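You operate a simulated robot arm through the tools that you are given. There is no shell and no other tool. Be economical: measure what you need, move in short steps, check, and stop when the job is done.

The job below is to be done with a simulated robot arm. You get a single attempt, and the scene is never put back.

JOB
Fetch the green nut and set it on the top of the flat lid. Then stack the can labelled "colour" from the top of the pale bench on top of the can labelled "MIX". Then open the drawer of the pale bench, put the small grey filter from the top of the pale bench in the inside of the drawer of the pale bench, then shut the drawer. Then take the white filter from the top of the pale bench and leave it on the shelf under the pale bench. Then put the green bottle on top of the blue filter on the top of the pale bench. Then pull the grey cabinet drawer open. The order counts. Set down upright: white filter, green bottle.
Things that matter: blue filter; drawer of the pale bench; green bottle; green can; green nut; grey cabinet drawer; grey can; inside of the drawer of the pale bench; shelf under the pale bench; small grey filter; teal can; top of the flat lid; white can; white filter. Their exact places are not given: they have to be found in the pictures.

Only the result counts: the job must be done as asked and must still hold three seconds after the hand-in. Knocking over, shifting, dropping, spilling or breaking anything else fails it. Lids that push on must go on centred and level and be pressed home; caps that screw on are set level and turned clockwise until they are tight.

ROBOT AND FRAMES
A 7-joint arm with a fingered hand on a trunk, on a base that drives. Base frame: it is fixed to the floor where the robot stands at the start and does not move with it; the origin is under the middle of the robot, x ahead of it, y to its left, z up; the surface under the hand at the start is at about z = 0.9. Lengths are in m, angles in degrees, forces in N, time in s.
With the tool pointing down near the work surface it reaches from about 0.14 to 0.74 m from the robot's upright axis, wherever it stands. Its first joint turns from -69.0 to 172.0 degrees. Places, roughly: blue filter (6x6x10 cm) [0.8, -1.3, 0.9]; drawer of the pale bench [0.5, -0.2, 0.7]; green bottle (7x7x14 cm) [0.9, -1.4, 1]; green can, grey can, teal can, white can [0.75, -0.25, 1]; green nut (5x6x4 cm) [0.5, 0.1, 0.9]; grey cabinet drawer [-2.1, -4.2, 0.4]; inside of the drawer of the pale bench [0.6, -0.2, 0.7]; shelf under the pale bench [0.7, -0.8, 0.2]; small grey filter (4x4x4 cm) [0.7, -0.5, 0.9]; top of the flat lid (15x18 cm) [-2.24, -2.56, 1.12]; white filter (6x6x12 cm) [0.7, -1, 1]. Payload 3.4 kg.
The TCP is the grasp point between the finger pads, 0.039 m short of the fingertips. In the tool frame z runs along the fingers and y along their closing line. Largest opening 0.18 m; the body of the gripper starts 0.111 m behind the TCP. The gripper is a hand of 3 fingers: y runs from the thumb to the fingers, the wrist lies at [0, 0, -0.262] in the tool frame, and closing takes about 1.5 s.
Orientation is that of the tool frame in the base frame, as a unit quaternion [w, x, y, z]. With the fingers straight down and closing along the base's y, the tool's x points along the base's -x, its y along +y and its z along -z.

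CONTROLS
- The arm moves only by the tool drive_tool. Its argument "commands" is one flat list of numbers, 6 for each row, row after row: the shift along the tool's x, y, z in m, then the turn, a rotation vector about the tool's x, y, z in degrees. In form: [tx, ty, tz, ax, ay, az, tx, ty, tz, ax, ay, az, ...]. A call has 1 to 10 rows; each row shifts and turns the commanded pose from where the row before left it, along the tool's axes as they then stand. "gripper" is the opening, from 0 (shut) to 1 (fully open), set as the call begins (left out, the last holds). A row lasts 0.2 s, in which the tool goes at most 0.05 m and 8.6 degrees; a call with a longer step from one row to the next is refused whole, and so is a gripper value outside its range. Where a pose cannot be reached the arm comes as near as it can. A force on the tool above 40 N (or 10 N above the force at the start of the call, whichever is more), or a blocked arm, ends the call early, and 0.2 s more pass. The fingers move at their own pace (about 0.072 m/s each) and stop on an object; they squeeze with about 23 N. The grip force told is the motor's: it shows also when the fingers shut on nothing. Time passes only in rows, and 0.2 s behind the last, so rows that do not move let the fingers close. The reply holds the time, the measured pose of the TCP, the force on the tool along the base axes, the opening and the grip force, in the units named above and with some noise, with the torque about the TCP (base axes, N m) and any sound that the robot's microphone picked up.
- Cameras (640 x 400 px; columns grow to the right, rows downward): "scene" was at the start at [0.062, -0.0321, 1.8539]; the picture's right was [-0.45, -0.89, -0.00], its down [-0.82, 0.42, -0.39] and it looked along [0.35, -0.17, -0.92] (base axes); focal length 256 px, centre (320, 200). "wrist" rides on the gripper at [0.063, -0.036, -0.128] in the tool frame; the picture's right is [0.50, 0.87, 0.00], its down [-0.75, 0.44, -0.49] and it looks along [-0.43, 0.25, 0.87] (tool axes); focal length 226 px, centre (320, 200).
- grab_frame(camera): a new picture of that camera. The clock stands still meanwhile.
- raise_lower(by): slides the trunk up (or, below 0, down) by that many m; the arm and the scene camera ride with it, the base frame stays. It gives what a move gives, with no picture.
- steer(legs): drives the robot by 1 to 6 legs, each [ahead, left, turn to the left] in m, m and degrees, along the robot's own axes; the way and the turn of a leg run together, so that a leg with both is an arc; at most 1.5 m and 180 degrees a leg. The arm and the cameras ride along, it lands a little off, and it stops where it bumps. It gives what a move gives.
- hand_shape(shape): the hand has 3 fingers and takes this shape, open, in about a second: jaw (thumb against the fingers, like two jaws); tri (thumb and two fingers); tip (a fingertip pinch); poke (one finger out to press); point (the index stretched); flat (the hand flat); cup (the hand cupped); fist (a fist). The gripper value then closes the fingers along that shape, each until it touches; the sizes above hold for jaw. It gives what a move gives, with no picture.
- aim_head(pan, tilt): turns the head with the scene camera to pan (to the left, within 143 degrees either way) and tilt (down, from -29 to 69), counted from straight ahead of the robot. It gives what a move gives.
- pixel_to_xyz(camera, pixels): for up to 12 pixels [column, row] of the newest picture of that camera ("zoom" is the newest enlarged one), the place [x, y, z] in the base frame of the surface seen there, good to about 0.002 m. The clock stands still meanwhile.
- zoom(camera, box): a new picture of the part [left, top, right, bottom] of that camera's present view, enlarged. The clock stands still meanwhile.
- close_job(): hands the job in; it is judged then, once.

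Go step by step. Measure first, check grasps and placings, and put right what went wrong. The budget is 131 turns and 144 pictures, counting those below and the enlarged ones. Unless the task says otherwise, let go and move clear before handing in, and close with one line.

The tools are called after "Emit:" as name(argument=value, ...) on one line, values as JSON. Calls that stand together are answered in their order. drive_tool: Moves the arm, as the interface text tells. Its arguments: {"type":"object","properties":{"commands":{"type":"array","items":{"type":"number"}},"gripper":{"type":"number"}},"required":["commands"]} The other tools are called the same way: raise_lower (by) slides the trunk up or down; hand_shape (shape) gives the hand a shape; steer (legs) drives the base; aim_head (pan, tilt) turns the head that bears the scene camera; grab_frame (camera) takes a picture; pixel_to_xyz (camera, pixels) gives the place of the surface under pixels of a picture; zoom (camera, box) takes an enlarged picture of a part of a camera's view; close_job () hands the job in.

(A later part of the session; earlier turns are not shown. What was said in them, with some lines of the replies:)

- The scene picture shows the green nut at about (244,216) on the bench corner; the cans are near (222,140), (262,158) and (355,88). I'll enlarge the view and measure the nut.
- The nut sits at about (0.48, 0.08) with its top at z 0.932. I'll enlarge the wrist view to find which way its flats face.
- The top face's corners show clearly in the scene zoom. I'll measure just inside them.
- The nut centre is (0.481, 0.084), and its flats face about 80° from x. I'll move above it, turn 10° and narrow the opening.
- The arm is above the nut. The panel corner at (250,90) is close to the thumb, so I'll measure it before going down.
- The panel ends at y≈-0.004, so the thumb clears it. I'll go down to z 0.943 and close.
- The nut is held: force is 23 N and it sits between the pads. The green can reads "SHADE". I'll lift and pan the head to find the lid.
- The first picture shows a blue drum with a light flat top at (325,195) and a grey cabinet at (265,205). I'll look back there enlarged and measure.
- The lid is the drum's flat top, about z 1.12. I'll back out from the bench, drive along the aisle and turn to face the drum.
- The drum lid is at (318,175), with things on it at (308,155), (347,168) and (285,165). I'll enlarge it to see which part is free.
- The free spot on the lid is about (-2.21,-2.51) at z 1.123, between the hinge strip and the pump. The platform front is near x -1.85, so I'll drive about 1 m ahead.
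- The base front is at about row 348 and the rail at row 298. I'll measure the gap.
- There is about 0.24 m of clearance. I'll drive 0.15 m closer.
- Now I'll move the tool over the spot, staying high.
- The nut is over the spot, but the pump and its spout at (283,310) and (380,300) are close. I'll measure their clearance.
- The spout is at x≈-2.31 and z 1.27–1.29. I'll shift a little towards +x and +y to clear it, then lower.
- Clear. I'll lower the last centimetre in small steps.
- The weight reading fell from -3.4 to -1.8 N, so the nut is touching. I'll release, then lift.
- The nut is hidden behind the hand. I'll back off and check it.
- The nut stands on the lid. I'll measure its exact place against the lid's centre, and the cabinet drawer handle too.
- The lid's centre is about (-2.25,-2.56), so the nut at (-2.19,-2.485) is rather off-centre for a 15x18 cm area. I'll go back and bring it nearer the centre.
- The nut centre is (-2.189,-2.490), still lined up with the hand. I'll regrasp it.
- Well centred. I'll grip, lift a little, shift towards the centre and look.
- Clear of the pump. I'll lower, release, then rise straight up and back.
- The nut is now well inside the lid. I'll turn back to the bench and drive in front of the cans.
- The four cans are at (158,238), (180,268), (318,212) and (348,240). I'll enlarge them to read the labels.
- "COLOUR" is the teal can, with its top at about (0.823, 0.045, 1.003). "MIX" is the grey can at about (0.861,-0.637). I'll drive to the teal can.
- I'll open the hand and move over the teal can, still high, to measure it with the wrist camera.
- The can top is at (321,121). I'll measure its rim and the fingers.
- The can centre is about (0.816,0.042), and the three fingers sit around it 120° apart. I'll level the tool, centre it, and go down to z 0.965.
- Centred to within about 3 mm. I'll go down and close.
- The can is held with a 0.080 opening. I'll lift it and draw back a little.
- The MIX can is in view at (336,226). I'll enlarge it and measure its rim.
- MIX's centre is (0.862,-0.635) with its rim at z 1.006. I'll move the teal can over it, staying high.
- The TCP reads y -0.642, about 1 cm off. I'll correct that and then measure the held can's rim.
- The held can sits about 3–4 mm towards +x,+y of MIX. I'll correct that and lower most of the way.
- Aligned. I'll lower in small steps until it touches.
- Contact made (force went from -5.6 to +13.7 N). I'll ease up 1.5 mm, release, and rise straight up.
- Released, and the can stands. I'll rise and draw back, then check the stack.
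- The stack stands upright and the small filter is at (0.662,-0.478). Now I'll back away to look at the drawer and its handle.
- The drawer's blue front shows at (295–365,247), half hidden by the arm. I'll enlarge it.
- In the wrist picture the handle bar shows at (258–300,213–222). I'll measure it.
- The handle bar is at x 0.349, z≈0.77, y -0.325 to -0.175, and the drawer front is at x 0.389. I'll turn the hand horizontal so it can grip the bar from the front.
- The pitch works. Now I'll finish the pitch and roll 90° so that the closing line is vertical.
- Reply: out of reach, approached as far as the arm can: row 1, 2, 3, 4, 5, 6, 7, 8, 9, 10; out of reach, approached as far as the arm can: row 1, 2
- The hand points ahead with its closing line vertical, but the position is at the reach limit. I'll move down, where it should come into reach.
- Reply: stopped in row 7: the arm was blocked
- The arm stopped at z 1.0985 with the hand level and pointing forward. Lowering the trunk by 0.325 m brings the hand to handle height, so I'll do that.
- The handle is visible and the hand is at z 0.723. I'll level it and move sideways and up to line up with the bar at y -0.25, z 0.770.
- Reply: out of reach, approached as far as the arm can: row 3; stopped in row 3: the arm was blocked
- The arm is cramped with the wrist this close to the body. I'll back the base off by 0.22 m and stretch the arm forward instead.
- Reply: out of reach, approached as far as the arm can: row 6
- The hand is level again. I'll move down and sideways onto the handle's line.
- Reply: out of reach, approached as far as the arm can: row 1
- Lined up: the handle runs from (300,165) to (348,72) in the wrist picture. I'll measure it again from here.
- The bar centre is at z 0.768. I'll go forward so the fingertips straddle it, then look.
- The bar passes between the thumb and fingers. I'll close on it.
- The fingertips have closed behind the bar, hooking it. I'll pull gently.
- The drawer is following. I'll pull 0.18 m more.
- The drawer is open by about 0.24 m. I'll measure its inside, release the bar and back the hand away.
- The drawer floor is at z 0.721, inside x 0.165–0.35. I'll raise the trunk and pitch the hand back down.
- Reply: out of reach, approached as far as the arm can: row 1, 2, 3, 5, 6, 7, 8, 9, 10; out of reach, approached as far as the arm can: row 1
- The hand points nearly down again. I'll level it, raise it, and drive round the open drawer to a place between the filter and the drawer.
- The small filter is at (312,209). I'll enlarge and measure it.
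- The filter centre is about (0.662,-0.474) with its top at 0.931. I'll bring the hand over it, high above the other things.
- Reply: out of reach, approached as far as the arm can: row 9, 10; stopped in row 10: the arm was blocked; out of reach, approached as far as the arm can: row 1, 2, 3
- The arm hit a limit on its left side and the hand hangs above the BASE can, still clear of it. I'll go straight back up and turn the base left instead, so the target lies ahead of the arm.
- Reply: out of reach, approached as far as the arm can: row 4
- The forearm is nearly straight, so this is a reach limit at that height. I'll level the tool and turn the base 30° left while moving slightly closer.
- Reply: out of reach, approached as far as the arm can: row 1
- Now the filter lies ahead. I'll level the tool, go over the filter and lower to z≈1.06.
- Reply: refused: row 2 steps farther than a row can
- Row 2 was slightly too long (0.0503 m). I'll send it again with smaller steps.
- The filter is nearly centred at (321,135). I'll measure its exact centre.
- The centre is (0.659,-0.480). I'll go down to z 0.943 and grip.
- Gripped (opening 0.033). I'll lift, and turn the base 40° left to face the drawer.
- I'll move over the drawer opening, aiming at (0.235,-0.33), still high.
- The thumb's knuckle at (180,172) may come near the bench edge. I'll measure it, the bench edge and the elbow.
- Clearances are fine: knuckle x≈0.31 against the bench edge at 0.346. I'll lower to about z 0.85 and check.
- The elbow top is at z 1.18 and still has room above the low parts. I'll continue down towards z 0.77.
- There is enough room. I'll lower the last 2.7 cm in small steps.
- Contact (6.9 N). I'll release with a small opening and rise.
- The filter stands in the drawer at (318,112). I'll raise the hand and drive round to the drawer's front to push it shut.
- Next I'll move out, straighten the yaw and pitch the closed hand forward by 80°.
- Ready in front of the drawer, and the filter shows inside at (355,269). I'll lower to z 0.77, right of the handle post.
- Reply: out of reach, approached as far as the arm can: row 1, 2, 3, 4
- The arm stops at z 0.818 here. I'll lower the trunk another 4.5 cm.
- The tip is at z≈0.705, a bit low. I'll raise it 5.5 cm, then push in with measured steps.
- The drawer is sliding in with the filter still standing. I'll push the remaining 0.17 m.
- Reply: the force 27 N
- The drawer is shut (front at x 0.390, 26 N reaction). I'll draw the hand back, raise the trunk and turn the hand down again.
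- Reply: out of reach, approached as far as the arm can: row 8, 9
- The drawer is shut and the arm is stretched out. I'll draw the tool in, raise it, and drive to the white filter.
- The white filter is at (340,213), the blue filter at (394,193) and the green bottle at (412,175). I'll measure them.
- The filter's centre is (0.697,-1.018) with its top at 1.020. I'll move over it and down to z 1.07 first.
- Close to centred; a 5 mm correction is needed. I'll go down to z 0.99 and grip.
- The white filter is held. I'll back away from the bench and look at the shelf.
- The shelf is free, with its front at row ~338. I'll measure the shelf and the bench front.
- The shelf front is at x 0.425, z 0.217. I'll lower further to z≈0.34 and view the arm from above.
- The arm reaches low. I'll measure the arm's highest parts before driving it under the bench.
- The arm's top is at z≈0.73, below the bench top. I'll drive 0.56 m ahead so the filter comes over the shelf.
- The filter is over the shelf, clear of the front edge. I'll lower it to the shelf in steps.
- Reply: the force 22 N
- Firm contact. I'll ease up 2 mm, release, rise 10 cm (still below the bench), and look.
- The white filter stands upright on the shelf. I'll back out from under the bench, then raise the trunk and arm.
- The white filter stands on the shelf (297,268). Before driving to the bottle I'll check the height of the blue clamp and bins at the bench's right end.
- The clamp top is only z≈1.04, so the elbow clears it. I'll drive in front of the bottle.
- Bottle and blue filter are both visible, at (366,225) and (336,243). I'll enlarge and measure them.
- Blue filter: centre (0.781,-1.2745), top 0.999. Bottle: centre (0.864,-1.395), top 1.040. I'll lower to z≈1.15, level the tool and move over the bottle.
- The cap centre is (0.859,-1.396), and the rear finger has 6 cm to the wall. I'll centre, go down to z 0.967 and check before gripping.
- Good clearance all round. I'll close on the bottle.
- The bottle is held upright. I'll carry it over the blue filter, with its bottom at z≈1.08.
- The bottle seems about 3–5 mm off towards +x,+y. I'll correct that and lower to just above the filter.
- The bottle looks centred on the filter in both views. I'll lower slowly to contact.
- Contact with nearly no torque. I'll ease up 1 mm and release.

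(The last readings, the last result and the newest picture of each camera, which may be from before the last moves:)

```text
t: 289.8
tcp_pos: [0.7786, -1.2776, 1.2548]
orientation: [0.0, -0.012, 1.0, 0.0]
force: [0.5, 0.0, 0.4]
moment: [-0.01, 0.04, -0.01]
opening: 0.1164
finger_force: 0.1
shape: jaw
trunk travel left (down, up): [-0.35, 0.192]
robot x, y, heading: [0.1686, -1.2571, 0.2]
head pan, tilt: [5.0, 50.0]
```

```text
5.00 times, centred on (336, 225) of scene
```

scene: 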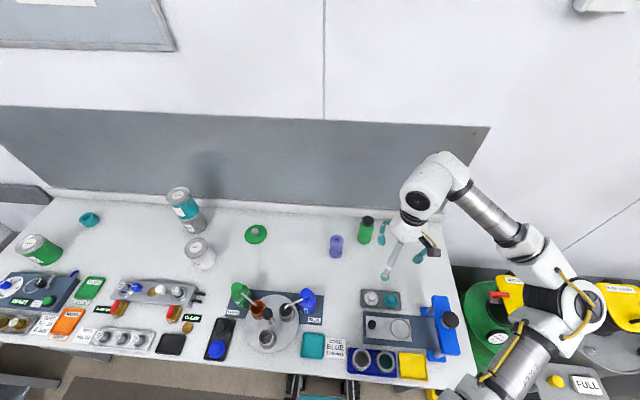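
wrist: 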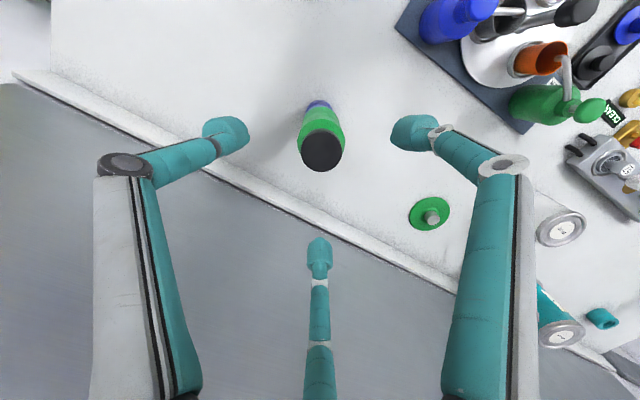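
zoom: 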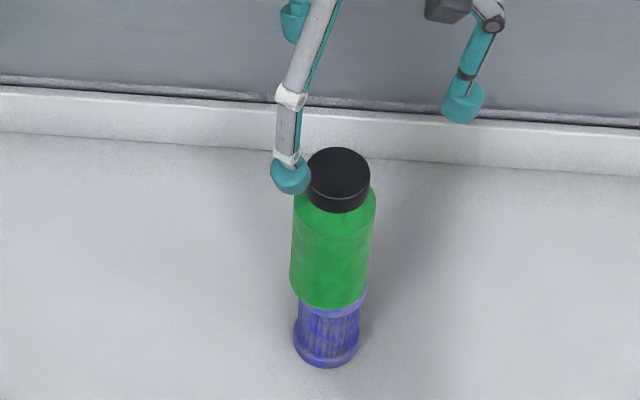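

The bottle stands on the blue filter. I'll retract, back away, turn to face the other side and drive along to the grey cabinet.

Emit:
drive_tool(commands=[0.045, 0, 0, 0, 0, 0, 0.045, 0, 0, 0, 0, 0, 0.045, 0, 0, 0, 0, 0, 0.03, 0, 0, 0, 0, 0])

Emit:
steer(legs=[[-0.6, 0, 0], [0, 0, -90], [0, 0, -90]])

Emit:
aim_head(pan=45, tilt=25)

Emit:
grab_frame(camera="scene")

```text
t: 290.8
tcp_pos: [0.6118, -1.2809, 1.2561]
orientation: [-0.001, -0.011, 1.0, -0.001]
force: [-0.4, 1.0, 0.0]
moment: [-0.03, -0.03, 0.0]
opening: 0.1163
finger_force: 0.0
shape: jaw
trunk travel left (down, up): [-0.35, 0.192]
robot x, y, heading: [0.1671, -1.2564, -0.1]
head pan, tilt: [5.0, 50.0]
```

```text
t: 301.9
tcp_pos: [-0.8863, -1.2402, 1.2561]
orientation: [0.0, 1.0, 0.016, 0.0]
force: [0.0, -0.4, 0.0]
moment: [-0.02, 0.0, 0.02]
opening: 0.1164
finger_force: 0.1
shape: jaw
trunk travel left (down, up): [-0.35, 0.192]
robot x, y, heading: [-0.4398, -1.2633, -179.6]
head pan, tilt: [5.0, 50.0]
```

```text
t: 303.0
tcp_pos: [-0.8823, -1.2429, 1.2568]
orientation: [-0.002, 1.0, 0.015, 0.0]
force: [0.1, 1.1, -0.5]
moment: [-0.02, 0.01, -0.01]
opening: 0.1164
finger_force: 0.0
shape: jaw
trunk travel left (down, up): [-0.35, 0.192]
robot x, y, heading: [-0.4408, -1.2599, -179.1]
head pan, tilt: [45.0, 25.0]
```

```text
33 pictures are left
```

scene: 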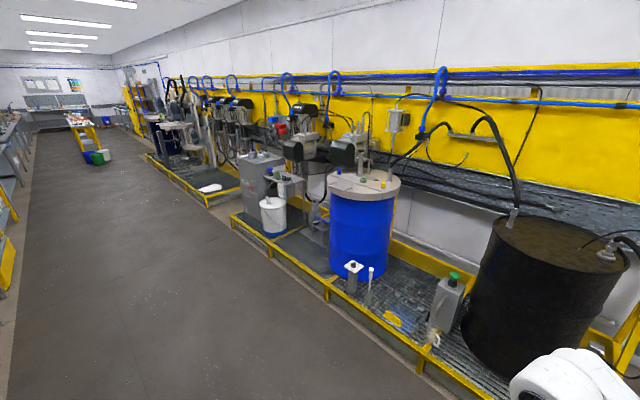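

The aisle is clear. I'll drive left 2.9 m to stand in front of the cabinet.

Emit:
steer(legs=[[0.1, 1.45, 0], [0.2, 1.4, -0.9]])

Emit:
aim_head(pan=0, tilt=40)

Emit:
grab_frame(camera="scene")

```text
t: 316.6
tcp_pos: [-1.1601, -4.0214, 1.2572]
orientation: [0.003, 1.0, 0.001, 0.0]
force: [0.0, -0.2, -0.4]
moment: [0.0, 0.0, 0.01]
opening: 0.1168
finger_force: 0.1
shape: jaw
trunk travel left (down, up): [-0.35, 0.192]
robot x, y, heading: [-0.719, -4.0593, 179.4]
head pan, tilt: [45.0, 25.0]
```

```text
t: 317.7
tcp_pos: [-1.1588, -4.0313, 1.2578]
orientation: [-0.001, 1.0, 0.003, -0.001]
force: [-0.3, -0.3, 0.3]
moment: [0.07, 0.0, 0.01]
opening: 0.1166
finger_force: 0.0
shape: jaw
trunk travel left (down, up): [-0.35, 0.192]
robot x, y, heading: [-0.7165, -4.0582, 179.5]
head pan, tilt: [0.0, 40.0]
```

```text
32 pictures are left
```

scene: 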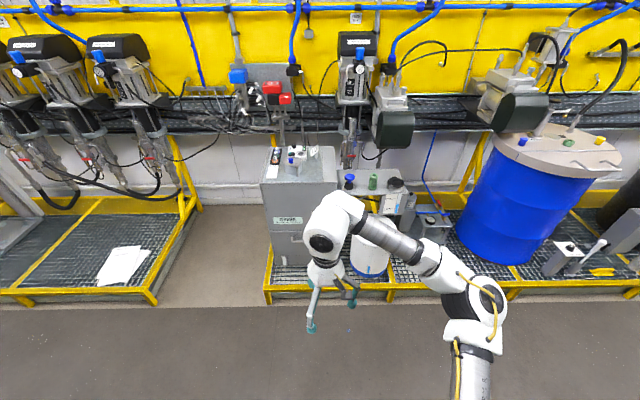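

The cabinet is at (300,215). I'll enlarge to find the drawer handle.

Emit:
zoom(camera="scene", box=[250, 180, 350, 300])

Emit:
grab_frame(camera="wrist")

```text
3.33 times, centred on (300, 240) of scene
```

zoom: 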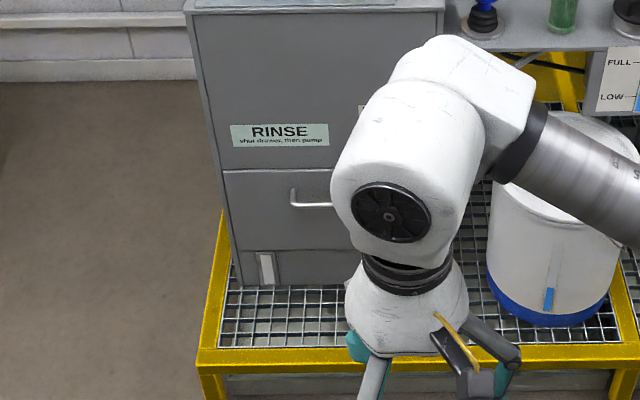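

```text
30 pictures are left
```

wrist: 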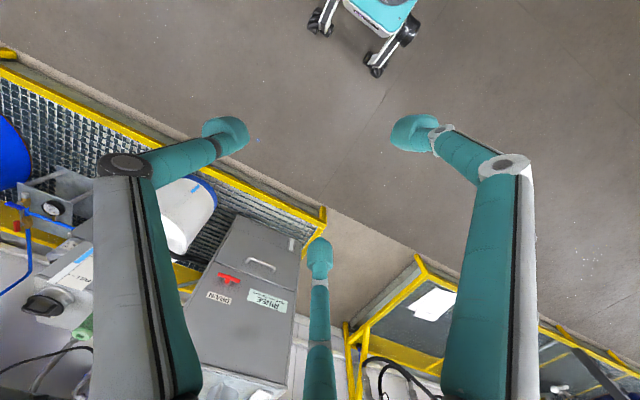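

The wrist picture shows the handle at (262,265) and the red DRAIN lever at (228,280). I'll enlarge and measure.

Emit:
zoom(camera="wrist", box=[200, 210, 310, 310])

Emit:
pixel_to_xyz(camera="wrist", pixels=[[248, 259], [255, 262], [262, 265], [270, 268], [275, 269], [262, 272], [228, 279], [222, 277], [255, 225], [290, 255], [215, 270], [325, 225]])

```text
4.00 times, centred on (255, 260) of wrist
```

zoom: 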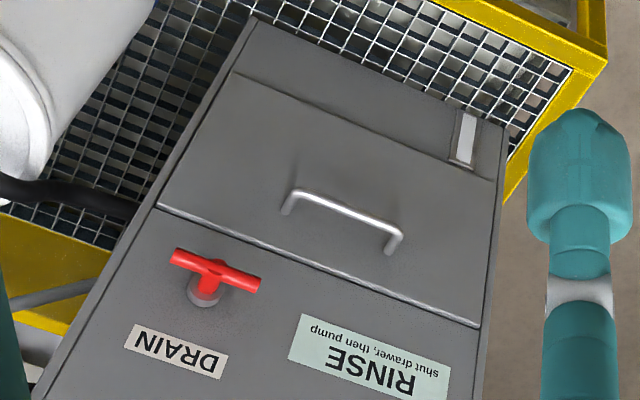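

```text
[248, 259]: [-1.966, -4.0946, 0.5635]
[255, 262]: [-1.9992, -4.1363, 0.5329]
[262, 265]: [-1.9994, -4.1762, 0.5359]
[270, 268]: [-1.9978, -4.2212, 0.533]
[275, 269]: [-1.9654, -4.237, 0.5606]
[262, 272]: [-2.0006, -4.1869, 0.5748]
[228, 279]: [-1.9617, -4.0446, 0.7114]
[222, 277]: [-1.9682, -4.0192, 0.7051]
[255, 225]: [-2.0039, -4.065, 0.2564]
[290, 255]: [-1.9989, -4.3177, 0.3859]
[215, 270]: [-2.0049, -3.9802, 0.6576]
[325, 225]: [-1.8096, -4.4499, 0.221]
```

The handle bar runs y -4.09 to -4.24 at x≈-1.955, z 0.56. I'll stretch the tool out, pitch the hand forward and lower the trunk.

Emit:
drive_tool(commands=[-0.04, 0, 0, 0, 0, 0, -0.04, 0, 0, 0, 0, 0, -0.04, 0, 0, 0, 0, 0, -0.04, 0, 0, 0, 0, 0, -0.04, 0, 0, 0, 0, 0], gripper=0.42)

Emit:
drive_tool(commands=[0, 0, 0, 0, -8.5, 0, 0, 0, 0, 0, -8.5, 0, 0, 0, 0, 0, -8.5, 0, 0, 0, 0, 0, -8.5, 0, 0, 0, 0, 0, -8.5, 0, 0, 0, 0, 0, -8.5, 0, 0, 0, 0, 0, -8.5, 0, 0, 0, 0, 0, -8.5, 0, 0, 0, 0, 0, -8.5, 0, 0, 0, 0, 0, -8.5, 0])

Emit:
drive_tool(commands=[0, 0, 0.03, 0, 0, 0, 0, 0, 0.03, 0, 0, 0, 0, 0, 0.03, 0, 0, 0, 0, 0, 0.03, 0, 0, 0, 0, 0, 0.03, 0, 0, 0, 0, 0, 0.03, 0, 0, 0])

Emit:
raise_lower(by=-0.345)

```text
t: 318.9
tcp_pos: [-1.3599, -4.0383, 1.2589]
orientation: [-0.004, 1.0, 0.002, -0.001]
force: [0.1, 0.6, -0.8]
moment: [0.01, 0.02, -0.01]
opening: 0.0761
finger_force: 0.0
shape: jaw
trunk travel left (down, up): [-0.35, 0.192]
robot x, y, heading: [-0.7166, -4.0609, 179.5]
head pan, tilt: [0.0, 40.0]
```

```text
t: 321.1
tcp_pos: [-1.3571, -4.0304, 1.2593]
orientation: [0.001, 0.735, 0.002, -0.678]
force: [0.4, -0.4, 0.2]
moment: [0.01, 0.04, 0.01]
opening: 0.076
finger_force: 0.0
shape: jaw
trunk travel left (down, up): [-0.35, 0.192]
robot x, y, heading: [-0.7195, -4.0603, 179.1]
head pan, tilt: [0.0, 40.0]
```

```text
t: 322.5
tcp_pos: [-1.5379, -4.0342, 1.2429]
orientation: [0.0, 0.738, 0.003, -0.675]
force: [0.1, -0.2, 0.2]
moment: [-0.03, 0.03, -0.01]
opening: 0.0761
finger_force: 0.0
shape: jaw
trunk travel left (down, up): [-0.35, 0.192]
robot x, y, heading: [-0.721, -4.059, 179.4]
head pan, tilt: [0.0, 40.0]
```

```text
t: 325.9
tcp_pos: [-1.537, -4.0339, 0.8991]
orientation: [0.0, 0.736, 0.002, -0.677]
force: [0.2, -0.3, -0.4]
moment: [0.0, -0.03, -0.01]
opening: 0.076
finger_force: 0.1
shape: jaw
trunk travel left (down, up): [-0.005, 0.537]
robot x, y, heading: [-0.7211, -4.0568, 179.5]
head pan, tilt: [0.0, 40.0]
```

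Now I'll lower the hand towards the handle height (tool x points down).

Emit:
drive_tool(commands=[0.045, 0, 0, 0, 0, 0, 0.045, 0, 0, 0, 0, 0, 0.045, 0, 0, 0, 0, 0, 0.045, 0, 0, 0, 0, 0, 0.045, 0, 0, 0, 0, 0, 0.045, 0, 0, 0, 0, 0, 0.04, 0, 0, 0, 0, 0])

Emit:
drive_tool(commands=[0, 0, 0, 0, 0, 8.5, 0, 0, 0, 0, 0, 8.5, 0, 0, 0, 0, 0, 8.5, 0, 0, 0, 0, 0, 8.5])

```text
t: 327.5
tcp_pos: [-1.5058, -3.9812, 0.8606]
orientation: [0.001, 0.749, 0.007, -0.663]
force: [-0.2, 0.2, 1.0]
moment: [-0.01, -0.02, 0.02]
opening: 0.0759
finger_force: 0.0
shape: jaw
out of reach, approached as far as the arm can: row 1, 2, 3, 4, 5, 6, 7
trunk travel left (down, up): [-0.005, 0.537]
robot x, y, heading: [-0.7187, -4.0597, 179.2]
head pan, tilt: [0.0, 40.0]
```

```text
t: 328.5
tcp_pos: [-1.5006, -3.9381, 0.9351]
orientation: [0.2, 0.71, -0.211, -0.641]
force: [-0.8, -0.3, -0.1]
moment: [-0.02, -0.01, 0.01]
opening: 0.0759
finger_force: 0.1
shape: jaw
out of reach, approached as far as the arm can: row 1, 2, 3, 4
trunk travel left (down, up): [-0.005, 0.537]
robot x, y, heading: [-0.7169, -4.0596, 179.5]
head pan, tilt: [0.0, 40.0]
```

Horizontal, the arm can't get that low; a 45° downward hand will. I'll undo the roll and pitch, then turn the hand so the fingers face the cabinet.

Emit:
drive_tool(commands=[0, 0, 0, 0, 0, -8.5, 0, 0, 0, 0, 0, -8.5, 0, 0, 0, 0, 0, -8.5, 0, 0, 0, 0, 0, -8.5, 0, 0, 0, 0, 0, 0])

Emit:
drive_tool(commands=[0, 0, 0, 0, 8.4, 0, 0, 0, 0, 0, 8.4, 0, 0, 0, 0, 0, 8.4, 0, 0, 0, 0, 0, 8.4, 0, 0, 0, 0, 0, 8.4, 0, 0, 0, 0, 0, 8.4, 0, 0, 0, 0, 0, 8.4, 0, 0, 0, 0, 0, 8.4, 0, 0, 0, 0, 0, 8.4, 0, 0, 0, 0, 0, 8, 0])

```text
t: 329.7
tcp_pos: [-1.5001, -3.9393, 0.9349]
orientation: [-0.001, 0.737, 0.002, -0.676]
force: [0.6, -0.7, -0.1]
moment: [0.01, 0.01, -0.03]
opening: 0.0758
finger_force: 0.1
shape: jaw
trunk travel left (down, up): [-0.005, 0.537]
robot x, y, heading: [-0.7199, -4.0591, 179.4]
head pan, tilt: [0.0, 40.0]
```

```text
t: 331.9
tcp_pos: [-1.5018, -3.9419, 0.9353]
orientation: [-0.001, 1.0, 0.002, -0.013]
force: [-0.4, -0.3, -0.5]
moment: [-0.02, 0.04, -0.01]
opening: 0.0758
finger_force: 0.0
shape: jaw
trunk travel left (down, up): [-0.005, 0.537]
robot x, y, heading: [-0.7206, -4.0615, 179.3]
head pan, tilt: [0.0, 40.0]
```

Tool-down again. Now I'll draw in a bit and turn +90° about the tool axis.

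Emit:
drive_tool(commands=[0.04, 0, 0, 0, 1.5, 0, 0.04, 0, 0, 0, 0, 0, 0.04, 0, 0, 0, 0, 0, 0, 0, 0.03, 0, 0, 8.5, 0, 0, 0.03, 0, 0, 8.5, 0, 0, 0.03, 0, 0, 8.5, 0, 0, 0.03, 0, 0, 8.5, 0, 0, 0, 0, 0, 8.5, 0, 0, 0, 0, 0, 8.5, 0, 0, 0, 0, 0, 8.5])

Emit:
drive_tool(commands=[0, 0, 0, 0, 0, 8.5, 0, 0, 0, 0, 0, 8.5, 0, 0, 0, 0, 0, 8.5, 0, 0, 0, 0, 0, 5, 0, 0, 0, 0, 0, 0])

```text
t: 334.1
tcp_pos: [-1.4684, -3.9158, 0.8093]
orientation: [0.002, 0.873, -0.488, 0.004]
force: [0.1, -0.7, -0.2]
moment: [-0.03, -0.03, 0.01]
opening: 0.0759
finger_force: 0.2
shape: jaw
out of reach, approached as far as the arm can: row 8, 9, 10
trunk travel left (down, up): [-0.005, 0.537]
robot x, y, heading: [-0.719, -4.0617, 179.6]
head pan, tilt: [0.0, 40.0]
```

```text
t: 335.3
tcp_pos: [-1.4685, -3.9175, 0.808]
orientation: [0.001, 0.873, -0.487, 0.004]
force: [0.1, 0.0, -0.6]
moment: [0.02, -0.01, 0.01]
opening: 0.0757
finger_force: 0.0
shape: jaw
out of reach, approached as far as the arm can: row 1, 2, 3, 4
trunk travel left (down, up): [-0.005, 0.537]
robot x, y, heading: [-0.7216, -4.0586, 179.2]
head pan, tilt: [0.0, 40.0]
```

The wrist stops at +58°. I'll turn the other way, to -90°, so the thumb faces the cabinet instead.

Emit:
drive_tool(commands=[0, 0, 0, 0, 0, -8.5, 0, 0, 0, 0, 0, -8.5, 0, 0, 0, 0, 0, -8.5, 0, 0, 0, 0, 0, -8.5, 0, 0, 0, 0, 0, -8.5, 0, 0, 0, 0, 0, -8.5, 0, 0, 0, 0, 0, -8.5, 0, 0, 0, 0, 0, -8.5, 0, 0, 0, 0, 0, -8.5, 0, 0, 0, 0, 0, -8.5])

Emit:
drive_tool(commands=[0, 0, 0, 0, 0, -8.5, 0, 0, 0, 0, 0, -8.5, 0, 0, 0, 0, 0, -8.5, 0, 0, 0, 0, 0, -8.5, 0, 0, 0, 0, 0, -8.5, 0, 0, 0, 0, 0, -8.5, 0, 0, 0, 0, 0, -8.5, 0, 0, 0, 0, 0, -4, 0, 0, 0, 0, 0, 0])

```text
t: 337.5
tcp_pos: [-1.4675, -3.9164, 0.8077]
orientation: [0.003, 0.973, 0.23, 0.004]
force: [-0.5, 0.6, -0.2]
moment: [-0.01, 0.01, 0.02]
opening: 0.0757
finger_force: 0.1
shape: jaw
trunk travel left (down, up): [-0.005, 0.537]
robot x, y, heading: [-0.717, -4.0609, 179.4]
head pan, tilt: [0.0, 40.0]
```

```text
t: 339.5
tcp_pos: [-1.4666, -3.9172, 0.8079]
orientation: [0.004, 0.706, 0.708, 0.002]
force: [0.6, 0.1, -0.1]
moment: [-0.03, 0.03, -0.05]
opening: 0.0757
finger_force: 0.1
shape: jaw
trunk travel left (down, up): [-0.005, 0.537]
robot x, y, heading: [-0.7191, -4.0562, 179.6]
head pan, tilt: [0.0, 40.0]
```

The hand now points down with the thumb towards the cabinet. I'll pitch it 45° forward, then lower.

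Emit:
drive_tool(commands=[0, 0, 0, 7.5, 0, 0, 0, 0, 0, 7.5, 0, 0, 0, 0, 0, 7.5, 0, 0, 0, 0, 0, 7.5, 0, 0, 0, 0, 0, 7.5, 0, 0, 0, 0, 0, 7.5, 0, 0, 0, 0, 0, 0, 0, 0])

Emit:
drive_tool(commands=[0, 0.03, 0.03, 0, 0, 0, 0, 0.03, 0.03, 0, 0, 0, 0, 0.03, 0.03, 0, 0, 0, 0, 0.03, 0.03, 0, 0, 0, 0, 0.03, 0.03, 0, 0, 0, 0, 0, 0, 0, 0, 0])

Emit:
grab_frame(camera="scene")

```text
t: 341.1
tcp_pos: [-1.4665, -3.9173, 0.8092]
orientation: [-0.267, 0.654, 0.654, -0.27]
force: [0.0, 0.5, 0.1]
moment: [-0.03, 0.0, -0.02]
opening: 0.0758
finger_force: 0.0
shape: jaw
trunk travel left (down, up): [-0.005, 0.537]
robot x, y, heading: [-0.7209, -4.0619, 179.4]
head pan, tilt: [0.0, 40.0]
```

```text
t: 342.5
tcp_pos: [-1.4679, -3.9175, 0.5951]
orientation: [-0.268, 0.654, 0.654, -0.27]
force: [0.9, 0.9, 0.2]
moment: [0.05, -0.01, -0.02]
opening: 0.0759
finger_force: 0.0
shape: jaw
trunk travel left (down, up): [-0.005, 0.537]
robot x, y, heading: [-0.719, -4.06, 179.4]
head pan, tilt: [0.0, 40.0]
```

```text
28 pictures are left
```

scene: 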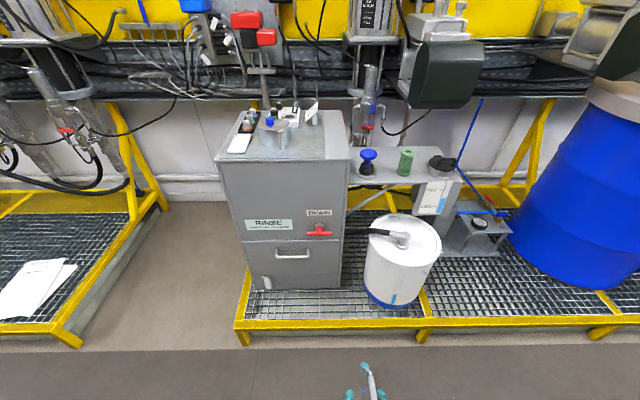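

This works: TCP z 0.595 with the hand at 45°. The handle shows clearly at (293,256), so I'll measure it precisely.

Emit:
zoom(camera="scene", box=[250, 220, 345, 295])

Emit:
pixel_to_xyz(camera="scene", pixels=[[279, 257], [286, 257], [293, 257], [300, 256], [307, 255], [293, 263], [295, 247], [318, 233], [293, 280]])

```text
5.33 times, centred on (298, 258) of scene
```

zoom: 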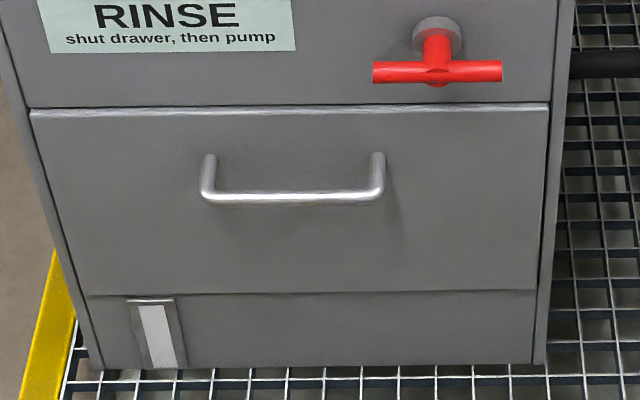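

```text
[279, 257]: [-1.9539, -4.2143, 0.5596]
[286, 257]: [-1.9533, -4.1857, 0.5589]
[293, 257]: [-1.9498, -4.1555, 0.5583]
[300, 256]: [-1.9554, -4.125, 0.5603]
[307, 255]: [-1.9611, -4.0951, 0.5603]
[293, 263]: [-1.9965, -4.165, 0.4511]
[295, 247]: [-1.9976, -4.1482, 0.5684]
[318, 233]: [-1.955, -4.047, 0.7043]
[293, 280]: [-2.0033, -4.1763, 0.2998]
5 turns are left
```

The bar centre is about (-1.957,-4.155,0.557), and only a few turns are left. I'll raise the hand slightly, narrow the fingers and drive to just in front of the bar.

Emit:
drive_tool(commands=[0, -0.0222, -0.0224, 0, 0, 0, 0, -0.0222, -0.0224, 0, 0, 0, 0, 0, 0, 0, 0, 0], gripper=0.27)

Emit:
steer(legs=[[0.385, 0.2375, 0]])

Emit:
drive_tool(commands=[0, 0, 0, 0, 0, 0, 0, 0, 0, 0, 0, 0, 0, 0, 0, 0, 0, 0, 0, 0, 0, 0, 0, 0])

Emit:
grab_frame(camera="wrist")

```text
t: 343.3
tcp_pos: [-1.4662, -3.9164, 0.6599]
orientation: [-0.266, 0.654, 0.654, -0.271]
force: [-0.4, 0.5, -0.4]
moment: [0.03, -0.02, -0.02]
opening: 0.049
finger_force: 0.0
shape: jaw
trunk travel left (down, up): [-0.005, 0.537]
robot x, y, heading: [-0.7159, -4.0609, 179.2]
head pan, tilt: [0.0, 40.0]
```

```text
t: 346.0
tcp_pos: [-1.8494, -4.144, 0.6589]
orientation: [-0.267, 0.656, 0.652, -0.269]
force: [-0.6, -0.1, -0.5]
moment: [0.03, 0.02, 0.06]
opening: 0.0487
finger_force: 0.1
shape: jaw
trunk travel left (down, up): [-0.005, 0.537]
robot x, y, heading: [-1.106, -4.2894, 178.9]
head pan, tilt: [0.0, 40.0]
```

```text
t: 347.0
tcp_pos: [-1.8466, -4.1467, 0.6642]
orientation: [-0.271, 0.656, 0.651, -0.269]
force: [0.2, -0.1, -0.9]
moment: [-0.01, 0.0, -0.01]
opening: 0.0489
finger_force: 0.1
shape: jaw
trunk travel left (down, up): [-0.005, 0.537]
robot x, y, heading: [-1.1027, -4.294, 178.9]
head pan, tilt: [0.0, 40.0]
```

```text
26 pictures are left
4 turns are left
```

wrist: 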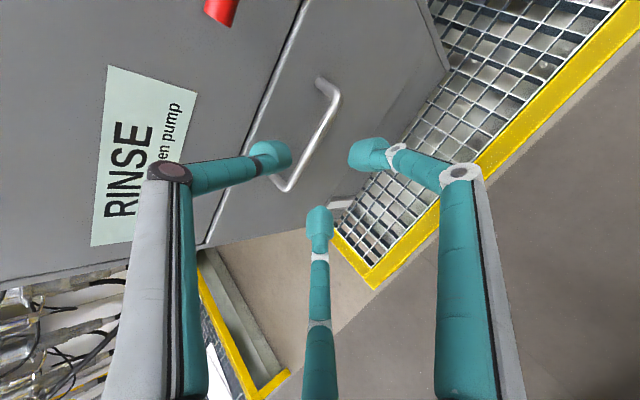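

The bar lies between the thumb and fingers along the approach line. I'll advance 0.132 m, close, pull back 0.19 m and look.

Emit:
drive_tool(commands=[-0.001, -0.0008, 0.033, 0, 0, 0, -0.001, -0.0008, 0.033, 0, 0, 0, -0.001, -0.0008, 0.033, 0, 0, 0, 0, -0.0008, 0.033, 0, 0, 0, 0, 0, 0, 0, 0, 0])

Emit:
drive_tool(commands=[0, 0, 0, 0, 0, 0, 0, 0, 0, 0, 0, 0, 0, 0, 0, 0, 0, 0, 0, 0, 0, 0, 0, 0, 0, 0, 0, 0, 0, 0], gripper=0)

Emit:
grab_frame(camera="wrist")

Emit:
drive_tool(commands=[0, 0.0142, -0.0141, 0, 0, 0, 0, 0.0142, -0.0141, 0, 0, 0, 0, 0.0178, -0.0176, 0, 0, 0, 0, 0.0178, -0.0176, 0, 0, 0, 0, 0.0178, -0.0176, 0, 0, 0, 0, 0.0178, -0.0176, 0, 0, 0, 0, 0.0178, -0.0176, 0, 0, 0, 0, 0.0178, -0.0176, 0, 0, 0])

Emit:
grab_frame(camera="wrist")

Emit:
grab_frame(camera="scene")

```text
t: 348.2
tcp_pos: [-1.9437, -4.151, 0.5715]
orientation: [-0.271, 0.655, 0.652, -0.27]
force: [-0.5, 0.2, 0.4]
moment: [-0.02, -0.02, 0.04]
opening: 0.0489
finger_force: 0.0
shape: jaw
trunk travel left (down, up): [-0.005, 0.537]
robot x, y, heading: [-1.107, -4.2965, 178.9]
head pan, tilt: [0.0, 40.0]
```

```text
t: 349.4
tcp_pos: [-1.9433, -4.1504, 0.5708]
orientation: [-0.27, 0.655, 0.653, -0.268]
force: [-5.2, -1.0, -8.7]
moment: [0.0, -0.01, 0.01]
opening: 0.0038
finger_force: 22.9
shape: jaw
trunk travel left (down, up): [-0.005, 0.537]
robot x, y, heading: [-1.0985, -4.295, 179.0]
head pan, tilt: [0.0, 40.0]
```

```text
25 pictures are left
```

wrist: 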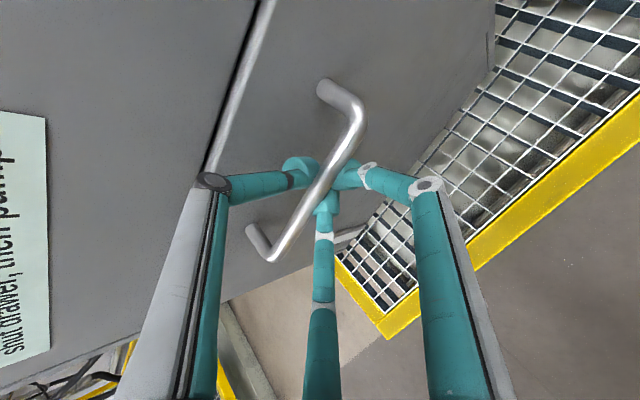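

```text
t: 351.2
tcp_pos: [-1.7516, -4.1517, 0.5718]
orientation: [-0.27, 0.656, 0.652, -0.269]
force: [2.0, 9.2, -5.0]
moment: [0.16, -0.11, -0.25]
opening: 0.0027
finger_force: 22.7
shape: jaw
trunk travel left (down, up): [-0.005, 0.537]
robot x, y, heading: [-1.1036, -4.2888, 178.6]
head pan, tilt: [0.0, 40.0]
```

```text
24 pictures are left
```

wrist: 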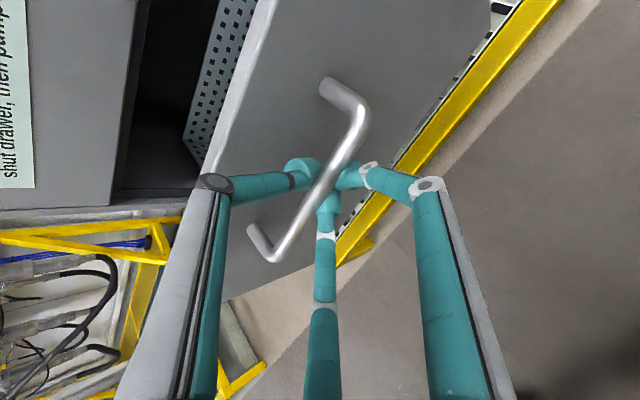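

```text
23 pictures are left
3 turns are left
```

scene: 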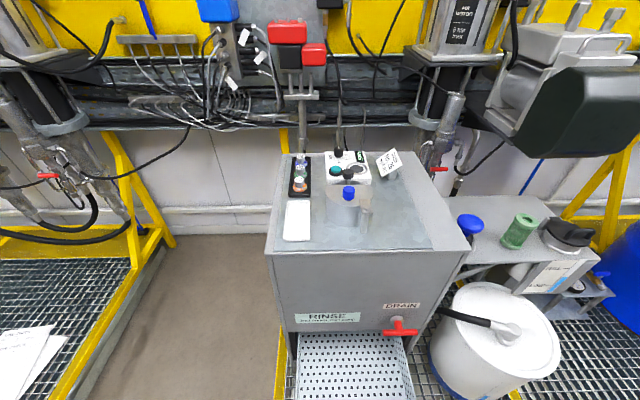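

The drawer is open by about 0.19 m. I'll pull 4 cm more, release, withdraw the hand and back off.

Emit:
drive_tool(commands=[0, 0.0142, -0.0141, 0, 0, 0, 0, 0.0142, -0.0141, 0, 0, 0, 0, 0, 0, 0, 0, 0])

Emit:
drive_tool(commands=[0, 0, 0, 0, 0, 0, 0, 0, 0, 0, 0, 0, 0, 0, 0, 0, 0, 0, 0, 0, 0, 0, 0, 0], gripper=0.27)

Emit:
drive_tool(commands=[0, 0, -0.03, 0, 0, 0, 0, 0, -0.04, 0, 0, 0, 0, 0, -0.04, 0, 0, 0])

Emit:
steer(legs=[[-0.3, 0, 0]])

Emit:
grab_frame(camera="scene")

```text
t: 352.0
tcp_pos: [-1.7117, -4.1507, 0.5722]
orientation: [-0.27, 0.656, 0.652, -0.269]
force: [1.0, 10.4, -8.5]
moment: [0.21, -0.15, -0.25]
opening: 0.0026
finger_force: 23.8
shape: jaw
trunk travel left (down, up): [-0.005, 0.537]
robot x, y, heading: [-1.1024, -4.2933, 179.3]
head pan, tilt: [0.0, 40.0]
```

```text
t: 353.0
tcp_pos: [-1.7114, -4.1522, 0.5726]
orientation: [-0.27, 0.655, 0.651, -0.27]
force: [0.2, 0.1, -0.3]
moment: [0.03, 0.01, 0.02]
opening: 0.0481
finger_force: 0.1
shape: jaw
trunk travel left (down, up): [-0.005, 0.537]
robot x, y, heading: [-1.1028, -4.2922, 179.0]
head pan, tilt: [0.0, 40.0]
```

```text
t: 353.8
tcp_pos: [-1.7054, -4.1521, 0.5811]
orientation: [-0.27, 0.655, 0.652, -0.269]
force: [-0.4, -0.7, -0.4]
moment: [-0.01, 0.01, -0.01]
opening: 0.0486
finger_force: 0.0
shape: jaw
out of reach, approached as far as the arm can: row 1, 2, 3
trunk travel left (down, up): [-0.005, 0.537]
robot x, y, heading: [-1.1045, -4.2922, 178.8]
head pan, tilt: [0.0, 40.0]
```

```text
t: 355.9
tcp_pos: [-1.3995, -4.1594, 0.5805]
orientation: [-0.27, 0.654, 0.653, -0.269]
force: [-0.3, -0.3, -0.6]
moment: [0.01, 0.01, 0.0]
opening: 0.0484
finger_force: 0.0
shape: jaw
trunk travel left (down, up): [-0.005, 0.537]
robot x, y, heading: [-0.7966, -4.3001, 179.2]
head pan, tilt: [0.0, 40.0]
```

```text
22 pictures are left
2 turns are left
```

scene: 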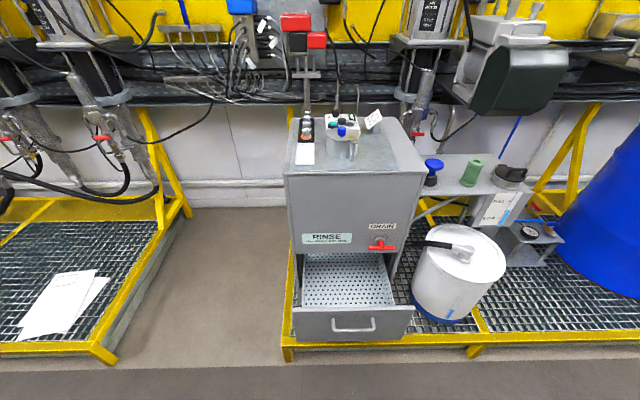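

The cabinet drawer stands open (front at row ~322) and the hand is clear, so every step is done and I'm handing the job in.

Emit:
close_job()

```text
The job is handed in.
```

All six steps are done in the order asked, and the job is handed in. I checked each result in a picture, and the drawer of the pale bench also by the position of its shut front. I took no last look back at the bench before handing in.
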